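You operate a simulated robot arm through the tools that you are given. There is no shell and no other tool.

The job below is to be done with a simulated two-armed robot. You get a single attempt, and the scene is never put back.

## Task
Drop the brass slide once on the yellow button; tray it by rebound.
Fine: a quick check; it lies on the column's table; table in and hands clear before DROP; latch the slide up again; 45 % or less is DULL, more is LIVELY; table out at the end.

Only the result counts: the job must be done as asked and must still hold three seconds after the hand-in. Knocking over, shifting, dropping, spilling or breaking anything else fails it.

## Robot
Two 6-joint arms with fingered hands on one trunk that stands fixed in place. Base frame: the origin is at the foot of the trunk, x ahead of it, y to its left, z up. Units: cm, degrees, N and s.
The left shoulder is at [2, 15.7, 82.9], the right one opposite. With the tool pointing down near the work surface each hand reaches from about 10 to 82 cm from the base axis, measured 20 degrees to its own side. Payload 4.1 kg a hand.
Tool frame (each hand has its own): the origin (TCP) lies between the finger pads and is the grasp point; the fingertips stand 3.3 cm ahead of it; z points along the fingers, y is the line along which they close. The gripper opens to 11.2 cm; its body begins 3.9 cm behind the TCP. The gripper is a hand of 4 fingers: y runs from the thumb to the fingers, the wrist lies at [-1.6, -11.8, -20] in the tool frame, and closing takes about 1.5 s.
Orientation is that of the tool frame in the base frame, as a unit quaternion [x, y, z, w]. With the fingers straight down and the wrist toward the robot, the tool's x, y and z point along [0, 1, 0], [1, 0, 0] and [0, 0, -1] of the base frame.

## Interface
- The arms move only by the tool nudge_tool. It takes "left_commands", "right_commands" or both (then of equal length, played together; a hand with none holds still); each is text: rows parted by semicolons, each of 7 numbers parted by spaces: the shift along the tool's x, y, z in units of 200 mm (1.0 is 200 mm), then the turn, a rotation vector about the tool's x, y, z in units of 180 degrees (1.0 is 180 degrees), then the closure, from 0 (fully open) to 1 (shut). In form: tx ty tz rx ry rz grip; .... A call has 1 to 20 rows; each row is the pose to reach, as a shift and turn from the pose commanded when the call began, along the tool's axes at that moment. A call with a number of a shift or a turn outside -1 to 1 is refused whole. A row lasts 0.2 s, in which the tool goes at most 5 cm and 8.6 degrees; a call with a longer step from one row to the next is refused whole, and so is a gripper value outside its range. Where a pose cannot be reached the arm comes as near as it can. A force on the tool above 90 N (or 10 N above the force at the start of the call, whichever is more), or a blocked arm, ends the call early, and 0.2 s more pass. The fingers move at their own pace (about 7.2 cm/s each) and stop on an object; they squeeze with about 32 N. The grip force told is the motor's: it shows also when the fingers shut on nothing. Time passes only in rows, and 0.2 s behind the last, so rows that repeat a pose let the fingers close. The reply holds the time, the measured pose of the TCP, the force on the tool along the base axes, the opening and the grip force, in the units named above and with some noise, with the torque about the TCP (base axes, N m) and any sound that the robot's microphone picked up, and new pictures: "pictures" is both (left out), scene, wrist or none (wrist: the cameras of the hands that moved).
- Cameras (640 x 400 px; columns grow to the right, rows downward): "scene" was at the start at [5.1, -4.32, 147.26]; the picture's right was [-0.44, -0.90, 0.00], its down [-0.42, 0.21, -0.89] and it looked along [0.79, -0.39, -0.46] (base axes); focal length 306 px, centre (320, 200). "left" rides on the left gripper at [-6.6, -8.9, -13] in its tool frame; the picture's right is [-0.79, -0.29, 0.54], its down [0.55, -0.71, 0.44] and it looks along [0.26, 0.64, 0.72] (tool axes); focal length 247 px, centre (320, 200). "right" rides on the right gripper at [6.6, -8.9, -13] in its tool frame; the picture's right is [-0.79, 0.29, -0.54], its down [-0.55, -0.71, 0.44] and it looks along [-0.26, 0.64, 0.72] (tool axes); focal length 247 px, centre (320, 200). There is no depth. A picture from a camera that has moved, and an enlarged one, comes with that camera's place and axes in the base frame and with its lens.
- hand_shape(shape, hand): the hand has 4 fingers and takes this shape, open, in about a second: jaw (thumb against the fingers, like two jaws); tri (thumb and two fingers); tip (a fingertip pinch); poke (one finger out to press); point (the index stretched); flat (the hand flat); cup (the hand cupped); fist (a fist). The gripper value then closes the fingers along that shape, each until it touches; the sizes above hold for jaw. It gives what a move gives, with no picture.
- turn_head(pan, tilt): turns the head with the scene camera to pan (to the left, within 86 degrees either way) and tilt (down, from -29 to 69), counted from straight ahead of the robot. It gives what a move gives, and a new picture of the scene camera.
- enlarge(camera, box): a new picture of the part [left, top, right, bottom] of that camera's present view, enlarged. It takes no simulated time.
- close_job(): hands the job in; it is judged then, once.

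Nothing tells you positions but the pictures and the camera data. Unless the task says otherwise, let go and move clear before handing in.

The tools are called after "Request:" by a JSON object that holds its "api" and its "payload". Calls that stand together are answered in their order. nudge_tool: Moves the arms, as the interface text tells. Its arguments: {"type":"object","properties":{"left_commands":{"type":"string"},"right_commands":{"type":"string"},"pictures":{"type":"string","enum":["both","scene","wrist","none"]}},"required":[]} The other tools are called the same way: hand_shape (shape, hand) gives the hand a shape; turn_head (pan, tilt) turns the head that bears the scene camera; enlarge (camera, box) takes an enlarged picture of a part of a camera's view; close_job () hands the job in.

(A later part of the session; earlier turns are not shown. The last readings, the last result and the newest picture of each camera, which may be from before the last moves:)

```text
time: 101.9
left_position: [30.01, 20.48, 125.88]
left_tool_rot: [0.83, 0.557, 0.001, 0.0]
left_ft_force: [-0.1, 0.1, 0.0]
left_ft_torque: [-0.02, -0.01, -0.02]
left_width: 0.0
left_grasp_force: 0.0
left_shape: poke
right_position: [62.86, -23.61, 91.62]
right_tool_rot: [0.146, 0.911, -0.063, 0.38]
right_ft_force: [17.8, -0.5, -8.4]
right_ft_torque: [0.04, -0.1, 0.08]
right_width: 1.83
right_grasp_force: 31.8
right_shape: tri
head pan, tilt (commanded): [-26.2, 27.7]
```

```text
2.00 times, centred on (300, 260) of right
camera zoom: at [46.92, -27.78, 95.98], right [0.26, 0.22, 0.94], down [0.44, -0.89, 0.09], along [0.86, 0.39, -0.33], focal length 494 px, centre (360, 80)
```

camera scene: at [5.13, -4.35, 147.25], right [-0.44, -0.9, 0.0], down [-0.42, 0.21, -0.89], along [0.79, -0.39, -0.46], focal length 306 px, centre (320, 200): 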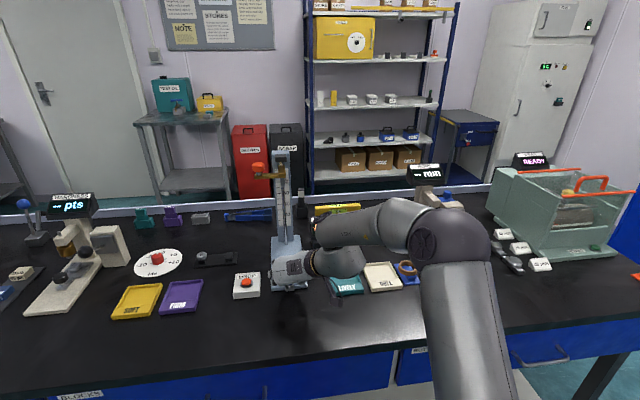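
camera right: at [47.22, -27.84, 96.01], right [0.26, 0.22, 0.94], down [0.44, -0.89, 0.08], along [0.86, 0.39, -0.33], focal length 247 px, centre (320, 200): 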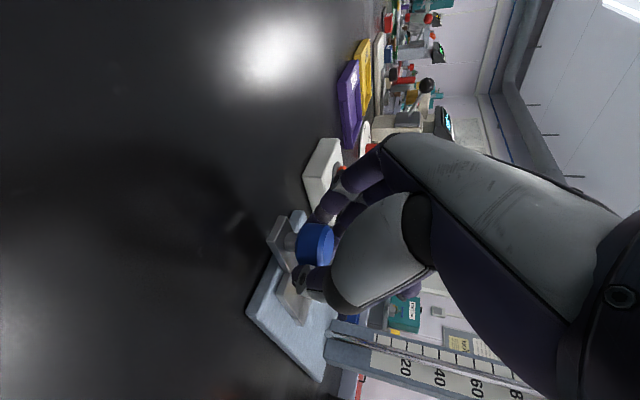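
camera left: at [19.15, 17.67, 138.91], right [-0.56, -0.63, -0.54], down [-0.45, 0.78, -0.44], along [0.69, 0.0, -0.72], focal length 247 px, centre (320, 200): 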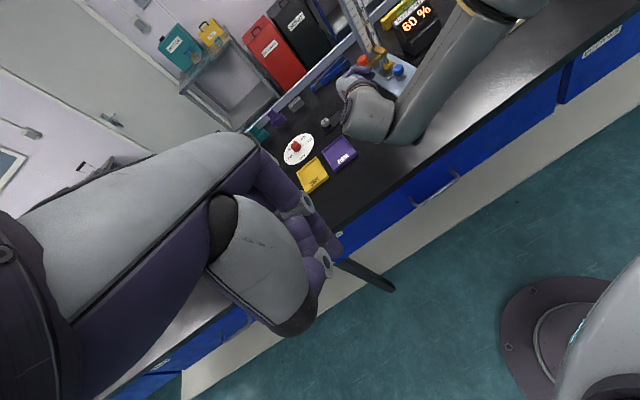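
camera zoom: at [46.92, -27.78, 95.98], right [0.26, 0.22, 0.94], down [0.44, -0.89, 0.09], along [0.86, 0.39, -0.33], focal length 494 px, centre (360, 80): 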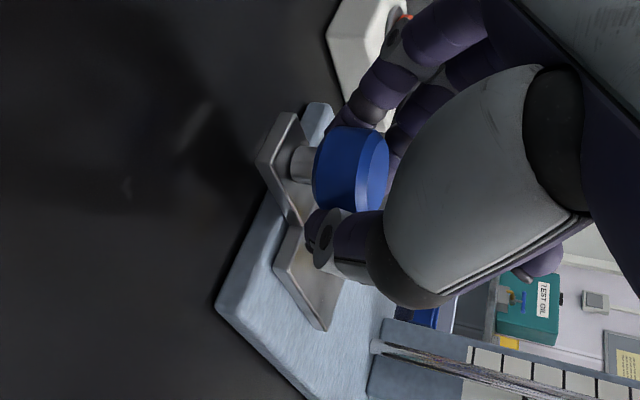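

Resistance of about 18 N: the table is at its outer stop, the same as at the start. I ease off the load, open the hand and back away along the tool axis.

Request:
{"api": "nudge_tool", "payload": {"right_commands": "-0.007 0 0.007 0 0 0 1; -0.01 0 0.01 0 0 0 0.9; -0.01 0 0.01 0 0 0 0.7; -0.01 0 0.01 0 0 0 0.5; -0.01 0 0.01 0 0 0 0.35; -0.01 0 0.01 0 0 0 0.35; -0.01 0 -0.06 0 0 0 0.35; -0.01 0 -0.15 0 0 0 0.35; -0.01 0 -0.25 0 0 0 0.35; -0.01 0 -0.4 0 0 0 0.35; -0.1 0 -0.55 0 0 0 0.35; -0.1 0 -0.55 0 0 0 0.35", "pictures": "both"}}

Request:
{"api": "enlarge", "payload": {"camera": "scene", "box": [230, 190, 400, 310]}}

Request:
{"api": "enlarge", "payload": {"camera": "right", "box": [160, 180, 340, 340]}}

```text
time: 104.5
left_position: [29.92, 20.41, 125.81]
left_tool_rot: [0.83, 0.558, -0.001, 0.001]
left_ft_force: [-0.4, 0.3, 0.3]
left_ft_torque: [0.0, -0.03, -0.01]
left_width: 0.0
left_grasp_force: 0.1
left_shape: poke
right_position: [56.63, -21.63, 100.69]
right_tool_rot: [0.147, 0.912, -0.061, 0.379]
right_ft_force: [-0.9, 0.6, 0.5]
right_ft_torque: [-0.02, 0.04, 0.0]
right_width: 7.23
right_grasp_force: 0.1
right_shape: tri
head pan, tilt (commanded): [-26.2, 27.7]
camera scene: at [5.11, -4.32, 147.26], right [-0.44, -0.9, 0.0], down [-0.42, 0.21, -0.89], along [0.79, -0.39, -0.46], focal length 306 px, centre (320, 200)
camera right: at [40.71, -25.77, 105.11], right [0.26, 0.22, 0.94], down [0.44, -0.89, 0.08], along [0.86, 0.39, -0.33], focal length 247 px, centre (320, 200)
```

scene: 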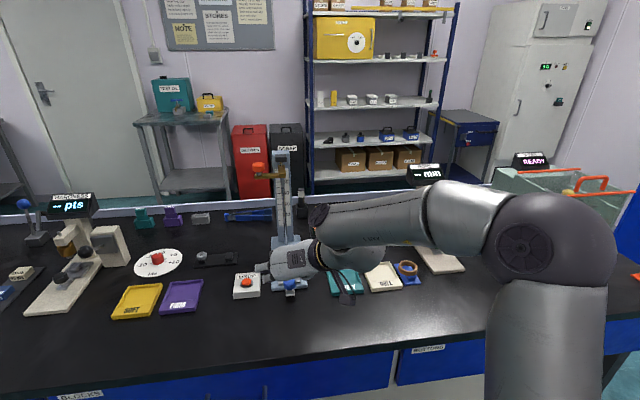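
right: 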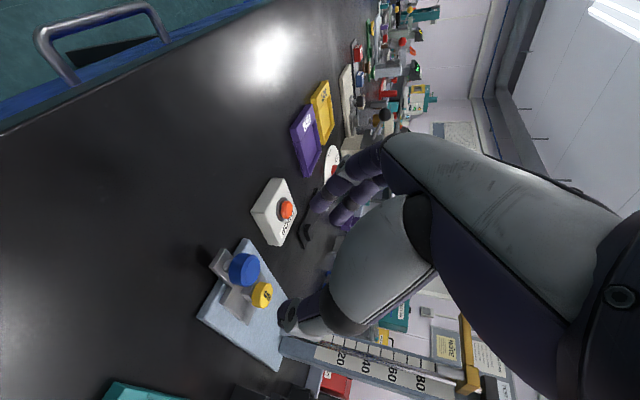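

```text
3.33 times, centred on (315, 250) of scene
camera zoom: at [5.11, -4.32, 147.26], right [-0.44, -0.9, 0.0], down [-0.42, 0.21, -0.89], along [0.79, -0.39, -0.46], focal length 1020 px, centre (337, 33)
```

zoom: 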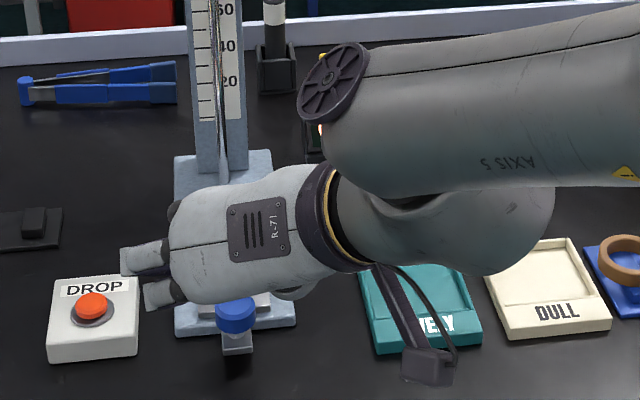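

```text
2.50 times, centred on (250, 260) of right
camera zoom: at [40.71, -25.77, 105.11], right [0.26, 0.22, 0.94], down [0.44, -0.89, 0.08], along [0.86, 0.39, -0.33], focal length 617 px, centre (495, 50)
```

zoom: 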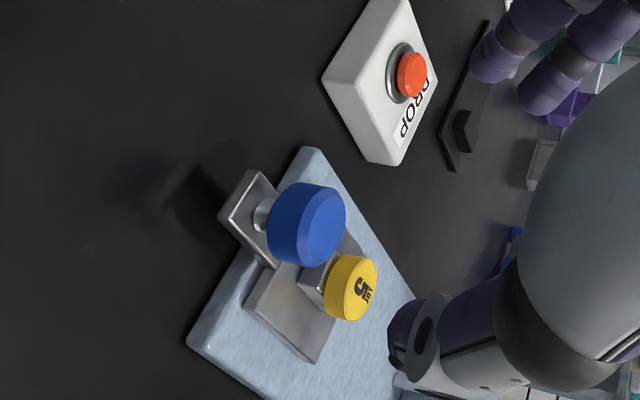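

The table is out, yellow sits on its post at about (70.3, -26.0). Now I tip the hand more upright (20°) and hover above the button.

Request:
{"api": "nudge_tool", "payload": {"right_commands": "-0.061 0.001 0.091 0 0.0278 0 0.4; -0.123 0.002 0.182 0 0.0556 0 0.4; -0.184 0.002 0.273 0 0.0834 0 0.4; -0.245 0.003 0.364 0 0.1112 0 0.4; -0.3065 0.004 0.455 0 0.139 0 0.4; -0.3065 0.004 0.455 0 0.139 0 0.4", "pictures": "both"}}

Request:
{"api": "enlarge", "payload": {"camera": "right", "box": [160, 140, 400, 380]}}

Request:
{"api": "enlarge", "payload": {"camera": "left", "box": [360, 40, 460, 120]}}

```text
time: 105.9
left_position: [29.99, 20.44, 125.96]
left_tool_rot: [0.83, 0.558, 0.001, -0.001]
left_ft_force: [-0.2, 0.5, 0.1]
left_ft_torque: [0.0, 0.01, 0.03]
left_width: 0.01
left_grasp_force: 0.1
left_shape: poke
right_position: [66.85, -25.0, 98.56]
right_tool_rot: [0.156, 0.972, -0.027, 0.171]
right_ft_force: [0.4, 0.7, -0.9]
right_ft_torque: [-0.01, -0.05, -0.03]
right_width: 6.75
right_grasp_force: 0.1
right_shape: tri
head pan, tilt (commanded): [-26.2, 27.7]
camera scene: at [5.09, -4.31, 147.26], right [-0.44, -0.9, 0.0], down [-0.42, 0.21, -0.89], along [0.79, -0.39, -0.46], focal length 306 px, centre (320, 200)
camera right: at [54.08, -30.04, 108.38], right [0.62, 0.1, 0.78], down [0.41, -0.88, -0.22], along [0.67, 0.46, -0.59], focal length 247 px, centre (320, 200)
```

scene: 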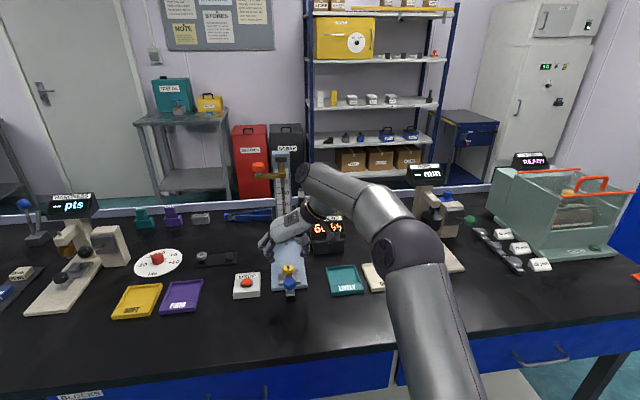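
right: 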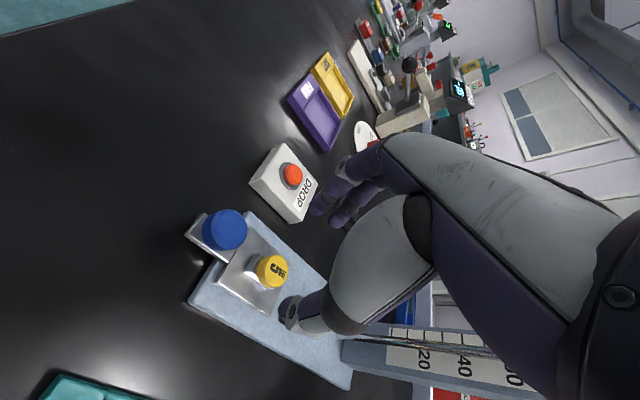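

```text
1.67 times, centred on (280, 260) of right
camera zoom: at [54.08, -30.04, 108.38], right [0.62, 0.1, 0.78], down [0.41, -0.88, -0.22], along [0.67, 0.46, -0.59], focal length 412 px, centre (387, 100)
```

zoom: 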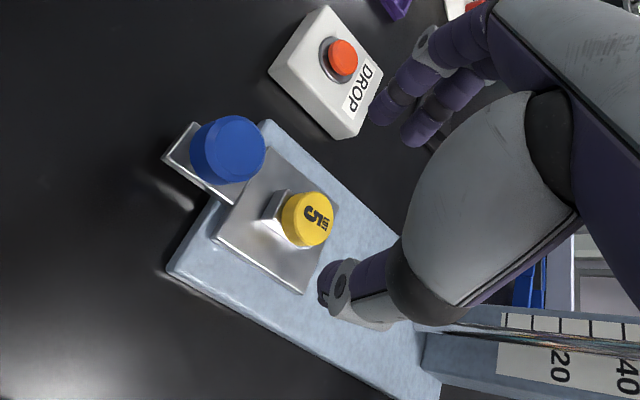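

```text
5.00 times, centred on (410, 80) of left
camera zoom: at [19.16, 17.68, 138.91], right [-0.56, -0.63, -0.54], down [-0.45, 0.78, -0.44], along [0.69, 0.0, -0.72], focal length 1235 px, centre (-130, 800)
```

zoom: 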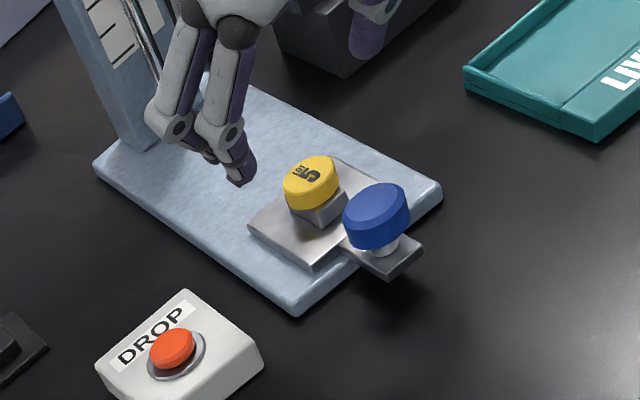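

The button is within half a centimetre of the line. I descend along the tool axis with a small correction, staying open, and check before closing.

Request:
{"api": "nudge_tool", "payload": {"right_commands": "0.005 0.004 0.07 0 0 0 0.4; 0.01 0.009 0.15 0 0 0 0.4; 0.015 0.013 0.23 0 0 0 0.4; 0.02 0.0175 0.3 0 0 0 0.4; 0.02 0.0175 0.35 0 0 0 0.4; 0.02 0.0175 0.385 0 0 0 0.4; 0.02 0.0175 0.385 0 0 0 0.4", "pictures": "wrist"}}

Request:
{"api": "enlarge", "payload": {"camera": "right", "box": [220, 160, 400, 340]}}

Request:
{"api": "enlarge", "payload": {"camera": "left", "box": [370, 40, 450, 110]}}

Request:
{"api": "enlarge", "payload": {"camera": "scene", "box": [250, 220, 330, 300]}}

```text
time: 107.5
left_position: [29.93, 20.39, 125.85]
left_tool_rot: [0.83, 0.558, 0.001, 0.0]
left_ft_force: [0.6, -1.0, 0.3]
left_ft_torque: [0.0, 0.01, -0.01]
left_width: 0.0
left_grasp_force: 0.1
left_shape: poke
right_position: [69.16, -25.35, 91.41]
right_tool_rot: [0.156, 0.972, -0.027, 0.172]
right_ft_force: [-0.1, 0.2, 0.1]
right_ft_torque: [0.02, 0.0, -0.02]
right_width: 6.75
right_grasp_force: 0.1
right_shape: tri
head pan, tilt (commanded): [-26.2, 27.7]
camera right: at [56.38, -30.44, 101.11], right [0.62, 0.1, 0.78], down [0.41, -0.88, -0.22], along [0.67, 0.46, -0.59], focal length 247 px, centre (320, 200)
```

right: 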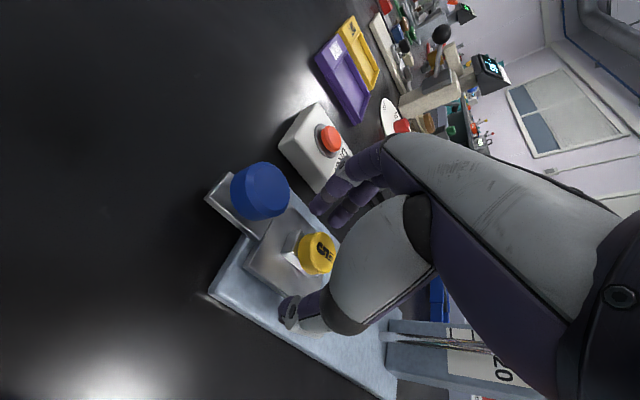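

```text
2.22 times, centred on (310, 250) of right
camera zoom: at [56.38, -30.44, 101.11], right [0.62, 0.1, 0.78], down [0.41, -0.88, -0.22], along [0.67, 0.46, -0.59], focal length 549 px, centre (342, 89)
```

zoom: 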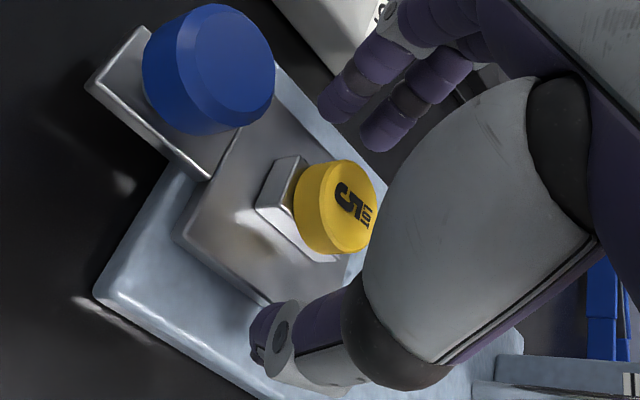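

```text
5.71 times, centred on (410, 75) of left
camera zoom: at [19.17, 17.68, 138.91], right [-0.56, -0.63, -0.54], down [-0.45, 0.78, -0.44], along [0.69, 0.0, -0.72], focal length 1411 px, centre (-194, 914)
```

zoom: 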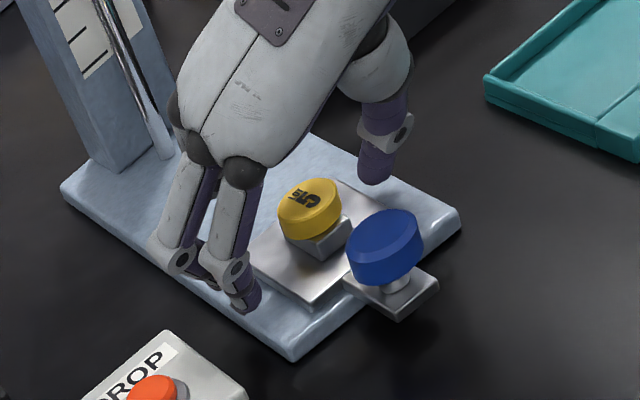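

```text
5.00 times, centred on (290, 260) of scene
camera zoom: at [5.1, -4.31, 147.26], right [-0.44, -0.9, 0.0], down [-0.42, 0.21, -0.89], along [0.79, -0.39, -0.46], focal length 1530 px, centre (470, -100)
```

zoom: 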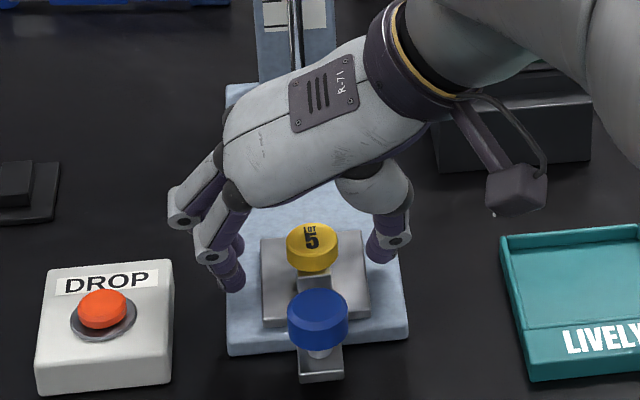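

From the left view the thumb and two fingers straddle the button correctly. I go 0.3 cm lower and close gently.

Request:
{"api": "nudge_tool", "payload": {"right_commands": "0 0 0.008 0 0 0 0.4; 0 0 0.015 0 0 0 0.4; 0 0 0.015 0 0 0 0.5; 0 0 0.015 0 0 0 0.6; 0 0 0.015 0 0 0 0.7; 0 0 0.015 0 0 0 0.8; 0 0 0.015 0 0 0 0.9; 0 0 0.015 0 0 0 1; 0 0 0.015 0 0 0 1; 0 0 0.015 0 0 0 1", "pictures": "wrist"}}

Request:
{"api": "enlarge", "payload": {"camera": "right", "box": [220, 160, 400, 340]}}

Request:
{"api": "enlarge", "payload": {"camera": "left", "box": [370, 40, 450, 110]}}

Request:
{"api": "enlarge", "payload": {"camera": "scene", "box": [250, 220, 330, 300]}}

```text
time: 109.7
left_position: [29.85, 20.53, 125.77]
left_tool_rot: [0.83, 0.558, 0.0, 0.0]
left_ft_force: [-0.1, 0.1, -0.3]
left_ft_torque: [-0.01, 0.0, 0.01]
left_width: 0.0
left_grasp_force: 0.0
left_shape: poke
right_position: [69.36, -25.18, 91.16]
right_tool_rot: [0.156, 0.972, -0.028, 0.173]
right_ft_force: [3.1, 8.2, 13.6]
right_ft_torque: [0.31, -0.21, -0.03]
right_width: 4.03
right_grasp_force: 32.1
right_shape: tri
head pan, tilt (commanded): [-26.2, 27.7]
camera right: at [56.48, -30.38, 100.94], right [0.62, 0.1, 0.78], down [0.41, -0.88, -0.22], along [0.67, 0.46, -0.59], focal length 247 px, centre (320, 200)
```

right: 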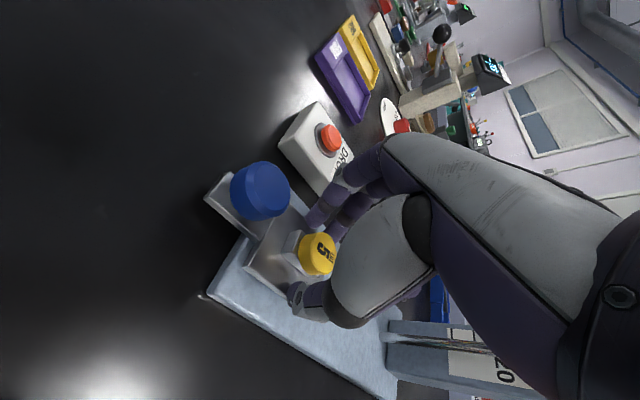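

```text
2.22 times, centred on (310, 250) of right
camera zoom: at [56.48, -30.38, 100.94], right [0.62, 0.1, 0.78], down [0.41, -0.88, -0.22], along [0.67, 0.46, -0.59], focal length 549 px, centre (342, 89)
```

zoom: 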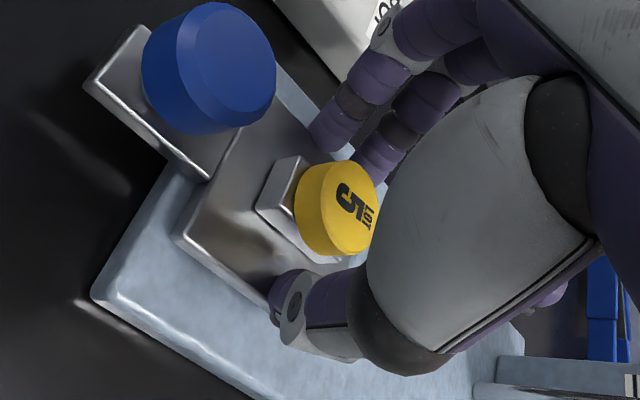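

```text
5.71 times, centred on (410, 75) of left
camera zoom: at [19.14, 17.73, 138.91], right [-0.56, -0.63, -0.54], down [-0.45, 0.78, -0.44], along [0.69, 0.0, -0.72], focal length 1411 px, centre (-194, 914)
```

zoom: 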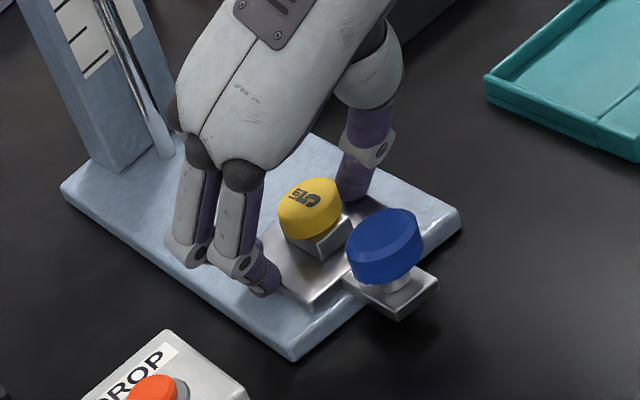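

```text
5.00 times, centred on (290, 260) of scene
camera zoom: at [5.07, -4.27, 147.26], right [-0.44, -0.9, 0.0], down [-0.42, 0.2, -0.89], along [0.79, -0.39, -0.46], focal length 1530 px, centre (470, -100)
```

zoom: 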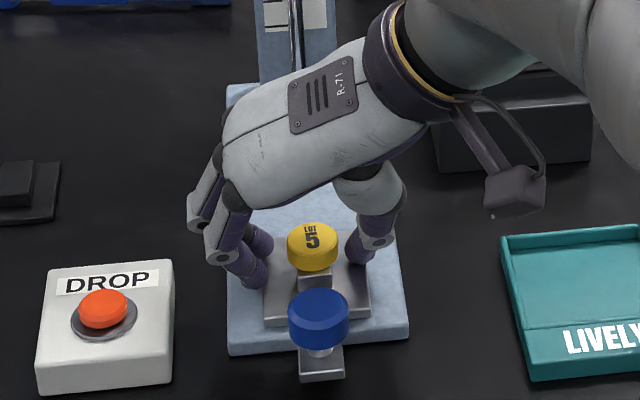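

The fingertips are blocked at a 4 cm opening: tilted like this, the lower finger catches the slab's edge. The button hasn't moved. I open, lift off, and will use a fully vertical hand with the grip line diagonal instead.

Request:
{"api": "nudge_tool", "payload": {"right_commands": "0 0 0 0 0 0 0.8; 0 0 0 0 0 0 0.6; 0 0 0 0 0 0 0.4; 0 0 0 0 0 0 0.4; 0 0 -0.05 0 0 0 0.4; 0 0 -0.13 0 0 0 0.4; 0 0 -0.25 0 0 0 0.4; 0 0 -0.4 0 0 0 0.4; 0 0 -0.5 0 0 0 0.4; 0 0 -0.5 0 0 0 0.4", "pictures": "wrist"}}

Request:
{"api": "enlarge", "payload": {"camera": "scene", "box": [250, 220, 330, 300]}}

Request:
{"api": "enlarge", "payload": {"camera": "left", "box": [370, 40, 450, 110]}}

```text
time: 111.9
left_position: [29.91, 20.45, 125.93]
left_tool_rot: [0.83, 0.558, 0.0, 0.0]
left_ft_force: [0.4, 0.6, 0.1]
left_ft_torque: [-0.04, 0.02, -0.01]
left_width: 0.01
left_grasp_force: 0.1
left_shape: poke
right_position: [66.04, -24.24, 100.3]
right_tool_rot: [0.156, 0.972, -0.028, 0.172]
right_ft_force: [0.0, 0.3, -0.3]
right_ft_torque: [0.01, 0.03, 0.0]
right_width: 6.67
right_grasp_force: 0.0
right_shape: tri
head pan, tilt (commanded): [-26.2, 27.7]
camera right: at [53.14, -29.39, 110.25], right [0.62, 0.1, 0.78], down [0.41, -0.88, -0.22], along [0.67, 0.46, -0.59], focal length 247 px, centre (320, 200)
```

right: 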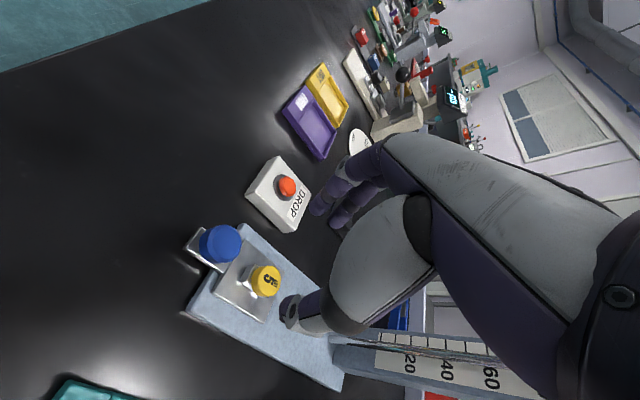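

```text
5.00 times, centred on (290, 260) of scene
camera zoom: at [5.11, -4.32, 147.26], right [-0.44, -0.9, 0.0], down [-0.42, 0.21, -0.89], along [0.79, -0.39, -0.46], focal length 1530 px, centre (470, -100)
```

zoom: 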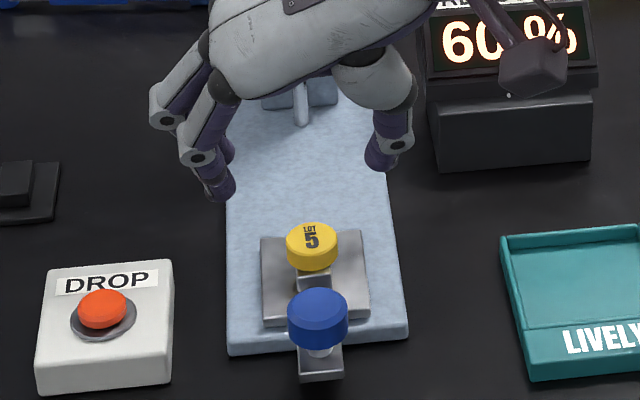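

```text
5.71 times, centred on (410, 75) of left
camera zoom: at [19.17, 17.68, 138.91], right [-0.56, -0.63, -0.54], down [-0.45, 0.78, -0.44], along [0.69, 0.0, -0.72], focal length 1411 px, centre (-194, 914)
```

zoom: 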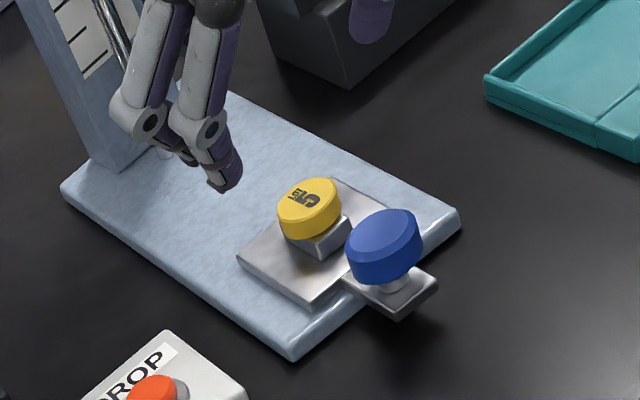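

Measuring from the last two views, the fingertips stand about 5.2 cm ahead of the tool point when half open, so they dipped below the slab's top. I turn the hand fully vertical with a diagonal grip line over the button, and will stay higher this time.

Request:
{"api": "nudge_tool", "payload": {"right_commands": "-0.0265 0.0026 0.0081 0.0062 0.0151 0.0351 0.4; -0.053 0.0053 0.0163 0.0124 0.0303 0.0703 0.5; -0.0795 0.0079 0.0244 0.0186 0.0454 0.1054 0.57; -0.106 0.0106 0.0326 0.0248 0.0605 0.1406 0.57; -0.1325 0.0132 0.0407 0.031 0.0756 0.1757 0.57; -0.159 0.0159 0.0489 0.0372 0.0908 0.2109 0.57; -0.1855 0.0185 0.057 0.0434 0.1059 0.246 0.57; -0.1855 0.0185 0.057 0.0434 0.1059 0.246 0.57", "pictures": "both"}}

Request:
{"api": "enlarge", "payload": {"camera": "scene", "box": [240, 190, 340, 300]}}

Request:
{"api": "enlarge", "payload": {"camera": "left", "box": [360, 20, 460, 110]}}

Request:
{"api": "enlarge", "payload": {"camera": "right", "box": [160, 140, 400, 380]}}

```text
time: 113.7
left_position: [29.87, 20.38, 125.9]
left_tool_rot: [0.83, 0.558, 0.0, 0.0]
left_ft_force: [-0.6, -0.3, 0.1]
left_ft_torque: [-0.03, 0.0, 0.0]
left_width: 0.0
left_grasp_force: 0.0
left_shape: poke
right_position: [69.9, -25.01, 100.55]
right_tool_rot: [0.522, 0.853, 0.0, 0.0]
right_ft_force: [-0.1, 0.2, -0.1]
right_ft_torque: [0.01, -0.01, -0.01]
right_width: 4.86
right_grasp_force: 0.1
right_shape: tri
head pan, tilt (commanded): [-26.2, 27.7]
camera scene: at [5.1, -4.32, 147.26], right [-0.44, -0.9, 0.0], down [-0.42, 0.21, -0.89], along [0.79, -0.39, -0.46], focal length 306 px, centre (320, 200)
camera right: at [58.97, -23.27, 113.52], right [0.62, -0.58, 0.54], down [-0.38, -0.81, -0.44], along [0.69, 0.06, -0.72], focal length 247 px, centre (320, 200)
```

scene: 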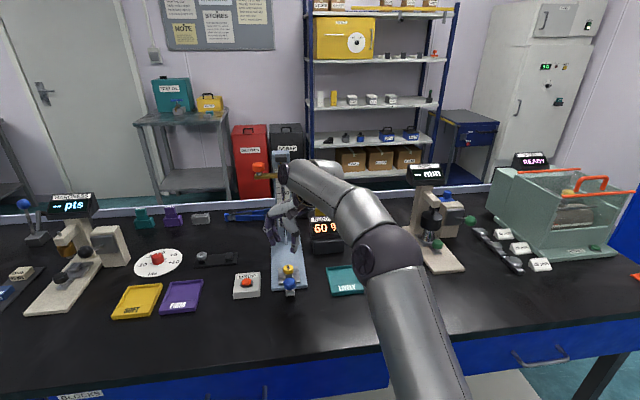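
right: 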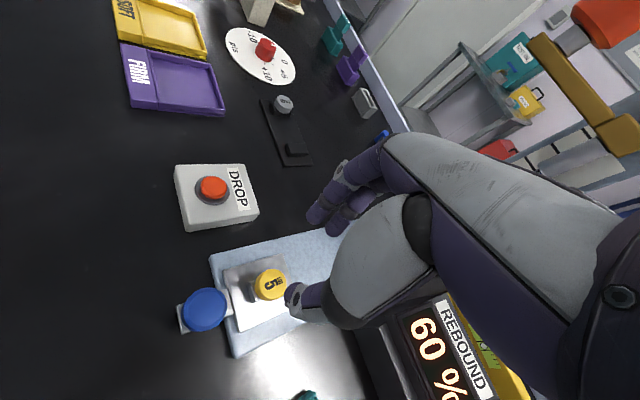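

```text
3.64 times, centred on (290, 245) of scene
camera zoom: at [5.1, -4.32, 147.26], right [-0.44, -0.9, 0.0], down [-0.42, 0.21, -0.89], along [0.79, -0.39, -0.46], focal length 1112 px, centre (429, 36)
```

zoom: 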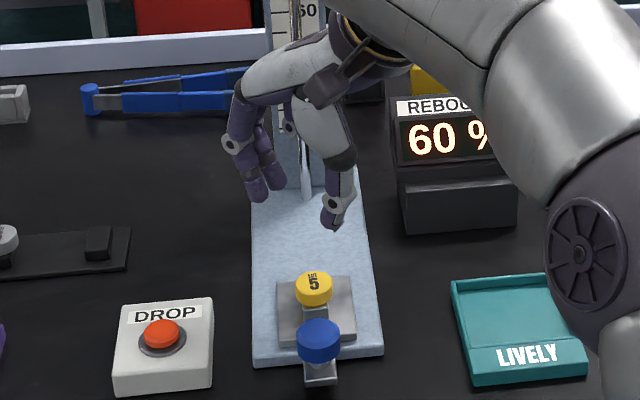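

```text
4.44 times, centred on (410, 65) of left
camera zoom: at [19.17, 17.68, 138.91], right [-0.56, -0.63, -0.54], down [-0.45, 0.78, -0.44], along [0.69, 0.0, -0.72], focal length 1098 px, centre (-80, 800)
```

zoom: 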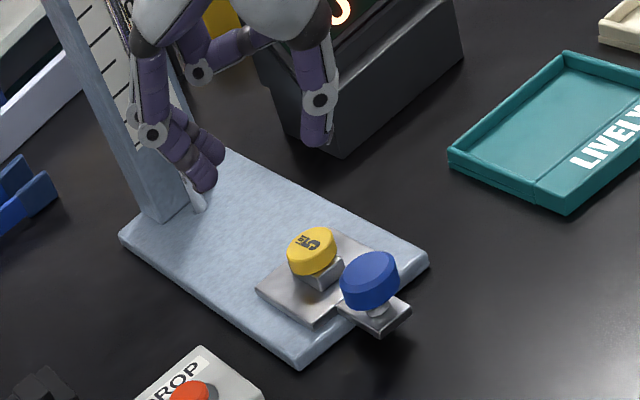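

```text
1.67 times, centred on (280, 260) of right
camera zoom: at [58.97, -23.27, 113.52], right [0.62, -0.58, 0.54], down [-0.38, -0.81, -0.44], along [0.69, 0.06, -0.72], focal length 412 px, centre (387, 100)
```

zoom: 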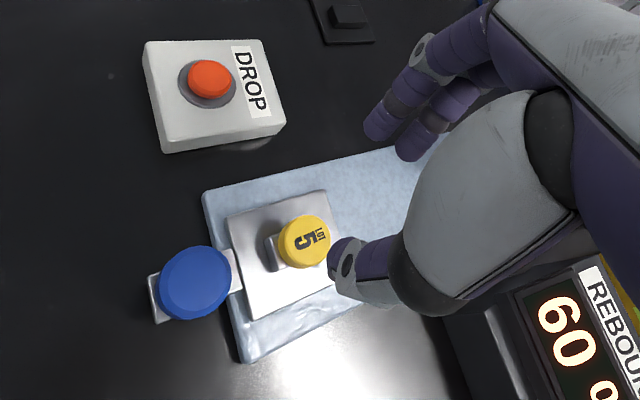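

The vertical pose is good, and the button lies between thumb and fingers in the wrist view. I make a small shift and descend to just above grasp height, then check from the left camera.

Request:
{"api": "nudge_tool", "payload": {"right_commands": "0.009 -0.002 0.07 0 0 0 0.57; 0.0175 -0.005 0.15 0 0 0 0.57; 0.0175 -0.005 0.23 0 0 0 0.57; 0.0175 -0.005 0.3 0 0 0 0.57; 0.0175 -0.005 0.345 0 0 0 0.57; 0.0175 -0.005 0.3775 0 0 0 0.57; 0.0175 -0.005 0.3775 0 0 0 0.57", "pictures": "wrist"}}

Request:
{"api": "enlarge", "payload": {"camera": "right", "box": [220, 160, 400, 340]}}

Request:
{"api": "enlarge", "payload": {"camera": "left", "box": [370, 40, 450, 110]}}

Request:
{"api": "enlarge", "payload": {"camera": "scene", "box": [250, 220, 330, 300]}}

```text
time: 115.3
left_position: [29.78, 20.37, 125.79]
left_tool_rot: [0.83, 0.558, 0.0, 0.0]
left_ft_force: [0.1, -0.5, 0.3]
left_ft_torque: [0.02, -0.04, 0.02]
left_width: 0.0
left_grasp_force: 0.0
left_shape: poke
right_position: [69.58, -24.81, 93.05]
right_tool_rot: [0.523, 0.853, 0.0, 0.0]
right_ft_force: [-0.3, -1.1, -1.2]
right_ft_torque: [-0.01, 0.0, 0.03]
right_width: 4.87
right_grasp_force: 0.0
right_shape: tri
head pan, tilt (commanded): [-26.2, 27.7]
camera right: at [58.7, -23.02, 105.92], right [0.62, -0.58, 0.54], down [-0.38, -0.82, -0.44], along [0.69, 0.06, -0.72], focal length 247 px, centre (320, 200)
```

right: 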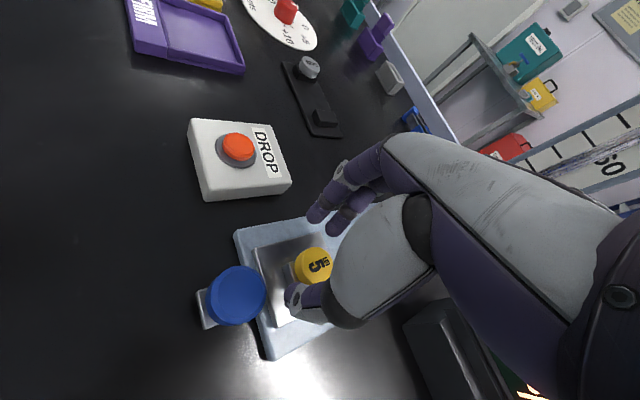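

```text
2.22 times, centred on (310, 250) of right
camera zoom: at [58.7, -23.02, 105.92], right [0.62, -0.58, 0.54], down [-0.38, -0.82, -0.44], along [0.69, 0.06, -0.72], focal length 549 px, centre (342, 89)
```

zoom: 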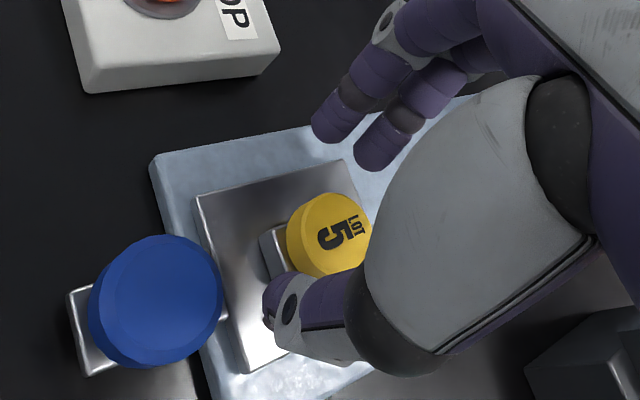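

```text
5.71 times, centred on (410, 75) of left
camera zoom: at [19.17, 17.68, 138.91], right [-0.56, -0.63, -0.54], down [-0.45, 0.78, -0.44], along [0.69, 0.0, -0.72], focal length 1411 px, centre (-194, 914)
```

zoom: 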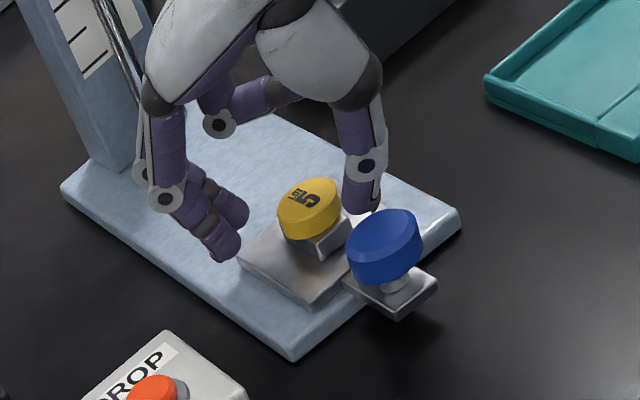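

```text
5.00 times, centred on (290, 260) of scene
camera zoom: at [5.1, -4.32, 147.26], right [-0.44, -0.9, 0.0], down [-0.42, 0.21, -0.89], along [0.79, -0.39, -0.46], focal length 1530 px, centre (470, -100)
```

zoom: 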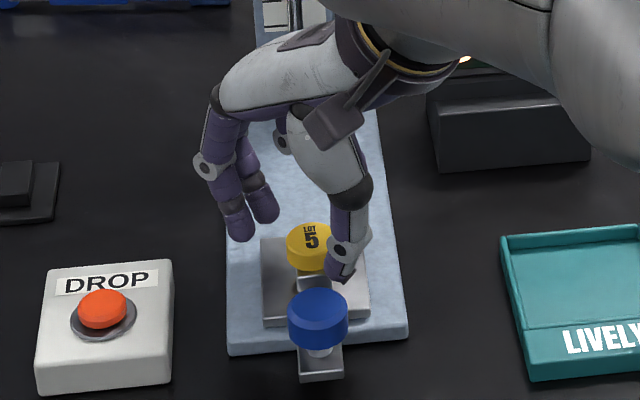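

The thumb is nearly touching the button while the fingers are 2 cm away; closing now would push it off its post. I shift the hand 1 cm toward the thumb side to centre it, then lower slightly.

Request:
{"api": "nudge_tool", "payload": {"right_commands": "-0.006 -0.017 0 0 0 0 0.57; -0.012 -0.034 0 0 0 0 0.57; -0.0175 -0.05 0 0 0 0 0.57; -0.0175 -0.05 0.015 0 0 0 0.57; -0.0175 -0.05 0.03 0 0 0 0.57; -0.0175 -0.05 0.03 0 0 0 0.57", "pictures": "wrist"}}

Request:
{"api": "enlarge", "payload": {"camera": "right", "box": [220, 160, 400, 340]}}

Request:
{"api": "enlarge", "payload": {"camera": "left", "box": [370, 40, 450, 110]}}

Request:
{"api": "enlarge", "payload": {"camera": "scene", "box": [260, 225, 320, 285]}}

```text
time: 116.7
left_position: [29.88, 20.37, 125.83]
left_tool_rot: [0.83, 0.558, 0.0, 0.0]
left_ft_force: [-0.1, 0.4, -0.2]
left_ft_torque: [-0.02, -0.01, -0.01]
left_width: 0.0
left_grasp_force: 0.1
left_shape: poke
right_position: [69.0, -25.56, 92.47]
right_tool_rot: [0.522, 0.853, 0.0, 0.0]
right_ft_force: [0.3, -0.5, -0.1]
right_ft_torque: [0.0, 0.03, 0.01]
right_width: 4.86
right_grasp_force: 0.1
right_shape: tri
head pan, tilt (commanded): [-26.2, 27.7]
camera right: at [57.97, -23.81, 105.34], right [0.62, -0.58, 0.54], down [-0.38, -0.82, -0.44], along [0.69, 0.06, -0.72], focal length 247 px, centre (320, 200)
```

right: 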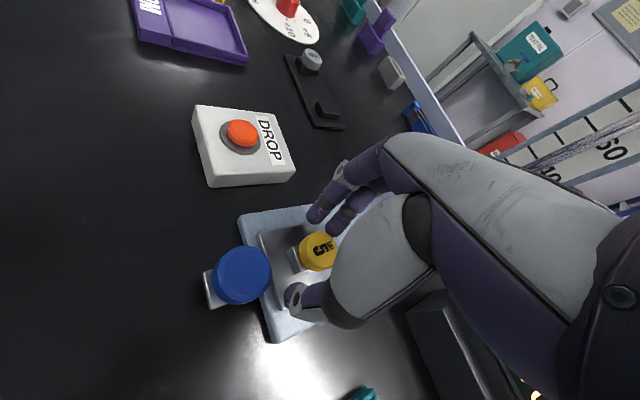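

```text
2.22 times, centred on (310, 250) of right
camera zoom: at [57.97, -23.81, 105.34], right [0.62, -0.58, 0.54], down [-0.38, -0.82, -0.44], along [0.69, 0.06, -0.72], focal length 549 px, centre (342, 89)
```

zoom: 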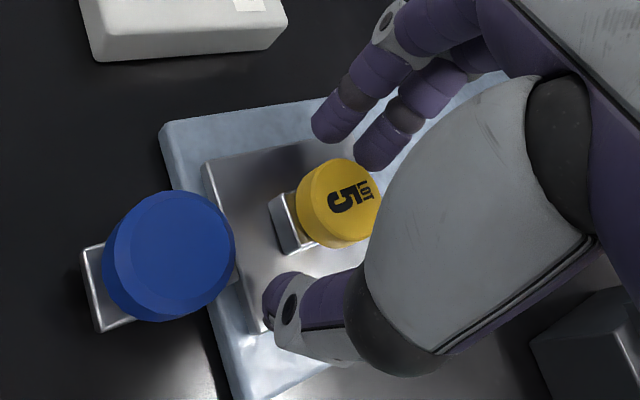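

```text
5.71 times, centred on (410, 75) of left
camera zoom: at [19.17, 17.68, 138.91], right [-0.56, -0.63, -0.54], down [-0.45, 0.78, -0.44], along [0.69, 0.0, -0.72], focal length 1411 px, centre (-194, 914)
```

zoom: 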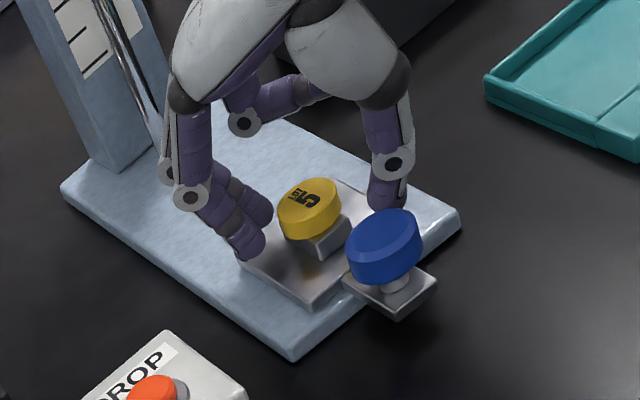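

```text
6.67 times, centred on (290, 255) of scene
camera zoom: at [5.1, -4.32, 147.26], right [-0.44, -0.9, 0.0], down [-0.42, 0.21, -0.89], along [0.79, -0.39, -0.46], focal length 2040 px, centre (520, -167)
```

zoom: 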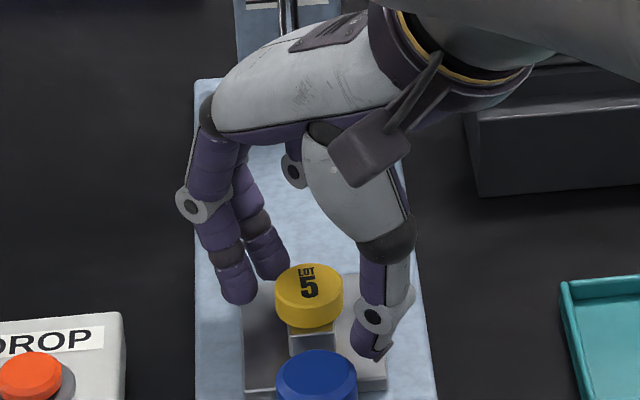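

Now it's nearly centred; I nudge 0.2 cm back and close in small steps so both sides meet the button gently.

Request:
{"api": "nudge_tool", "payload": {"right_commands": "-0.006 0.011 0 0 0 0 0.57; -0.006 0.011 0 0 0 0 0.61; -0.006 0.011 0 0 0 0 0.65; -0.006 0.011 0 0 0 0 0.68; -0.006 0.011 0 0 0 0 0.71; -0.006 0.011 0 0 0 0 0.74; -0.006 0.011 0 0 0 0 0.77; -0.006 0.011 0 0 0 0 0.8; -0.006 0.011 0 0 0 0 0.85; -0.006 0.011 0 0 0 0 0.9; -0.006 0.011 0 0 0 0 0.95; -0.006 0.011 0 0 0 0 1; -0.006 0.011 0 0 0 0 1", "pictures": "wrist"}}

Request:
{"api": "enlarge", "payload": {"camera": "right", "box": [220, 160, 400, 340]}}

Request:
{"api": "enlarge", "payload": {"camera": "left", "box": [370, 40, 450, 110]}}

Request:
{"api": "enlarge", "payload": {"camera": "scene", "box": [260, 225, 320, 285]}}

```text
time: 119.5
left_position: [29.88, 20.48, 125.81]
left_tool_rot: [0.83, 0.558, 0.0, 0.0]
left_ft_force: [0.9, -0.5, 0.6]
left_ft_torque: [0.01, -0.01, 0.0]
left_width: 0.0
left_grasp_force: 0.1
left_shape: poke
right_position: [69.21, -25.68, 92.4]
right_tool_rot: [0.522, 0.853, 0.0, 0.0]
right_ft_force: [1.3, -0.2, 3.0]
right_ft_torque: [-0.02, -0.05, 0.02]
right_width: 2.21
right_grasp_force: 32.2
right_shape: tri
head pan, tilt (commanded): [-26.2, 27.7]
camera right: at [58.25, -23.82, 105.35], right [0.61, -0.58, 0.54], down [-0.38, -0.82, -0.44], along [0.69, 0.06, -0.72], focal length 247 px, centre (320, 200)
```

right: 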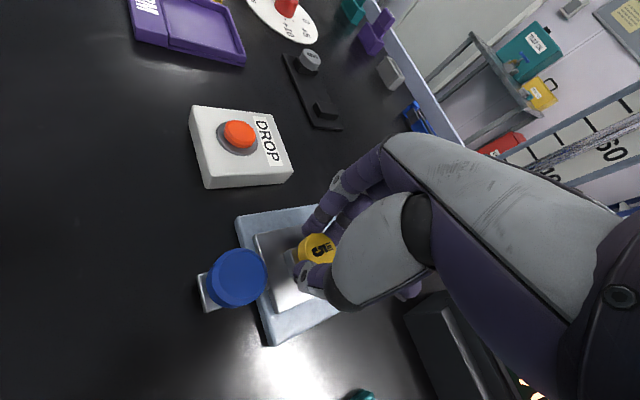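

```text
2.22 times, centred on (310, 250) of right
camera zoom: at [58.25, -23.82, 105.35], right [0.61, -0.58, 0.54], down [-0.38, -0.82, -0.44], along [0.69, 0.06, -0.72], focal length 549 px, centre (342, 89)
```

zoom: 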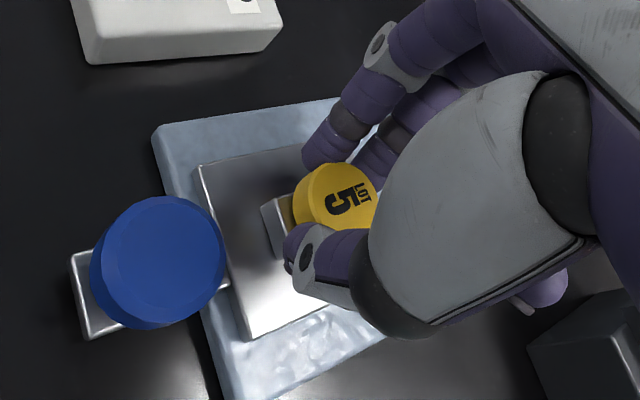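

```text
5.71 times, centred on (410, 75) of left
camera zoom: at [19.16, 17.68, 138.91], right [-0.56, -0.63, -0.54], down [-0.45, 0.78, -0.44], along [0.69, 0.0, -0.72], focal length 1411 px, centre (-194, 914)
```

zoom: 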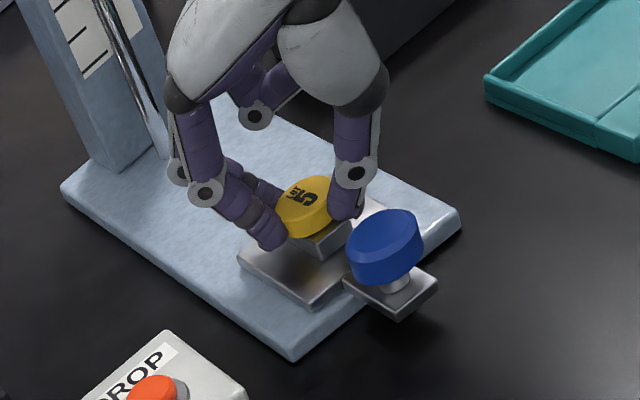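

```text
6.67 times, centred on (290, 255) of scene
camera zoom: at [5.1, -4.31, 147.26], right [-0.44, -0.9, 0.0], down [-0.42, 0.21, -0.89], along [0.79, -0.39, -0.46], focal length 2040 px, centre (520, -167)
```

zoom: 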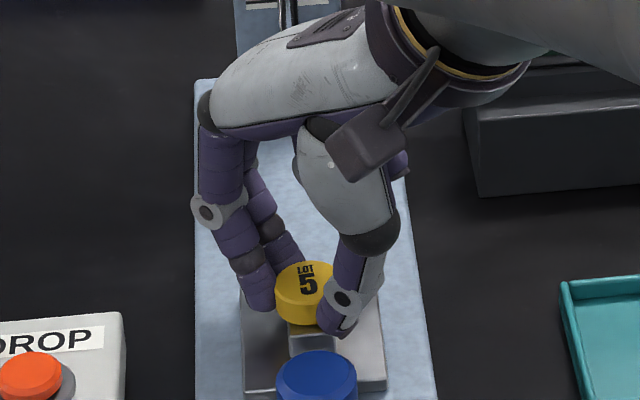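

The button is held between thumb and two fingers. I lift it straight up 3 cm and check that it comes along.

Request:
{"api": "nudge_tool", "payload": {"right_commands": "0 0 -0.015 0 0 0 1; 0 0 -0.045 0 0 0 1; 0 0 -0.08 0 0 0 1; 0 0 -0.12 0 0 0 1; 0 0 -0.15 0 0 0 1; 0 0 -0.15 0 0 0 1", "pictures": "wrist"}}

Request:
{"api": "enlarge", "payload": {"camera": "left", "box": [370, 40, 450, 110]}}

Request:
{"api": "enlarge", "payload": {"camera": "scene", "box": [250, 220, 330, 300]}}

```text
time: 120.9
left_position: [29.95, 20.34, 125.96]
left_tool_rot: [0.83, 0.558, 0.0, 0.0]
left_ft_force: [-0.1, 0.1, 0.8]
left_ft_torque: [-0.02, 0.01, -0.01]
left_width: 0.0
left_grasp_force: 0.0
left_shape: poke
right_position: [68.99, -25.66, 95.47]
right_tool_rot: [0.522, 0.853, 0.0, 0.0]
right_ft_force: [0.3, -1.0, -0.6]
right_ft_torque: [0.0, -0.01, -0.01]
right_width: 2.2
right_grasp_force: 32.5
right_shape: tri
head pan, tilt (commanded): [-26.2, 27.7]
camera right: at [58.2, -23.82, 108.34], right [0.62, -0.58, 0.54], down [-0.38, -0.82, -0.44], along [0.69, 0.06, -0.72], focal length 247 px, centre (320, 200)
```

right: 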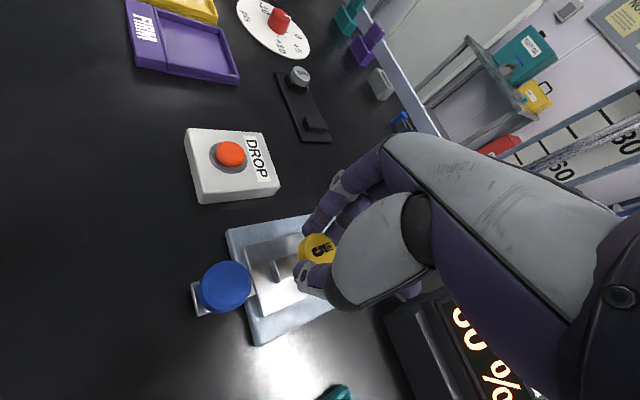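

```text
5.71 times, centred on (410, 75) of left
camera zoom: at [19.17, 17.68, 138.91], right [-0.56, -0.63, -0.54], down [-0.45, 0.78, -0.44], along [0.69, 0.0, -0.72], focal length 1411 px, centre (-194, 914)
```

zoom: 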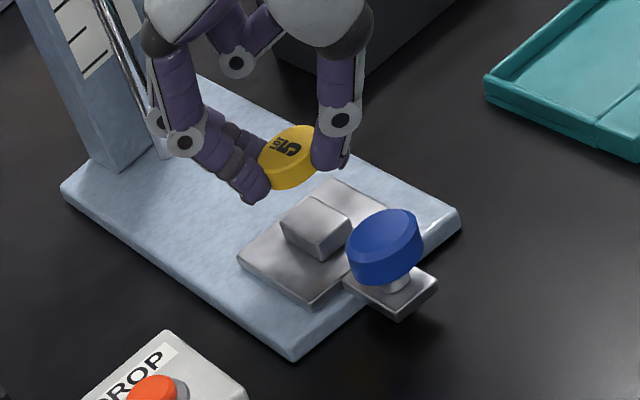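

```text
5.00 times, centred on (290, 260) of scene
camera zoom: at [5.1, -4.32, 147.26], right [-0.44, -0.9, 0.0], down [-0.42, 0.21, -0.89], along [0.79, -0.39, -0.46], focal length 1530 px, centre (470, -100)
```

zoom: 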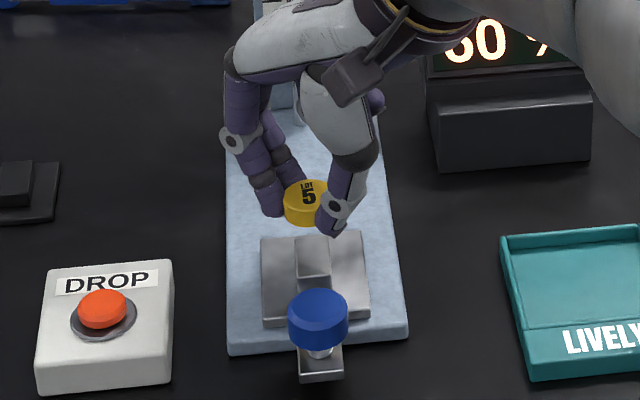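

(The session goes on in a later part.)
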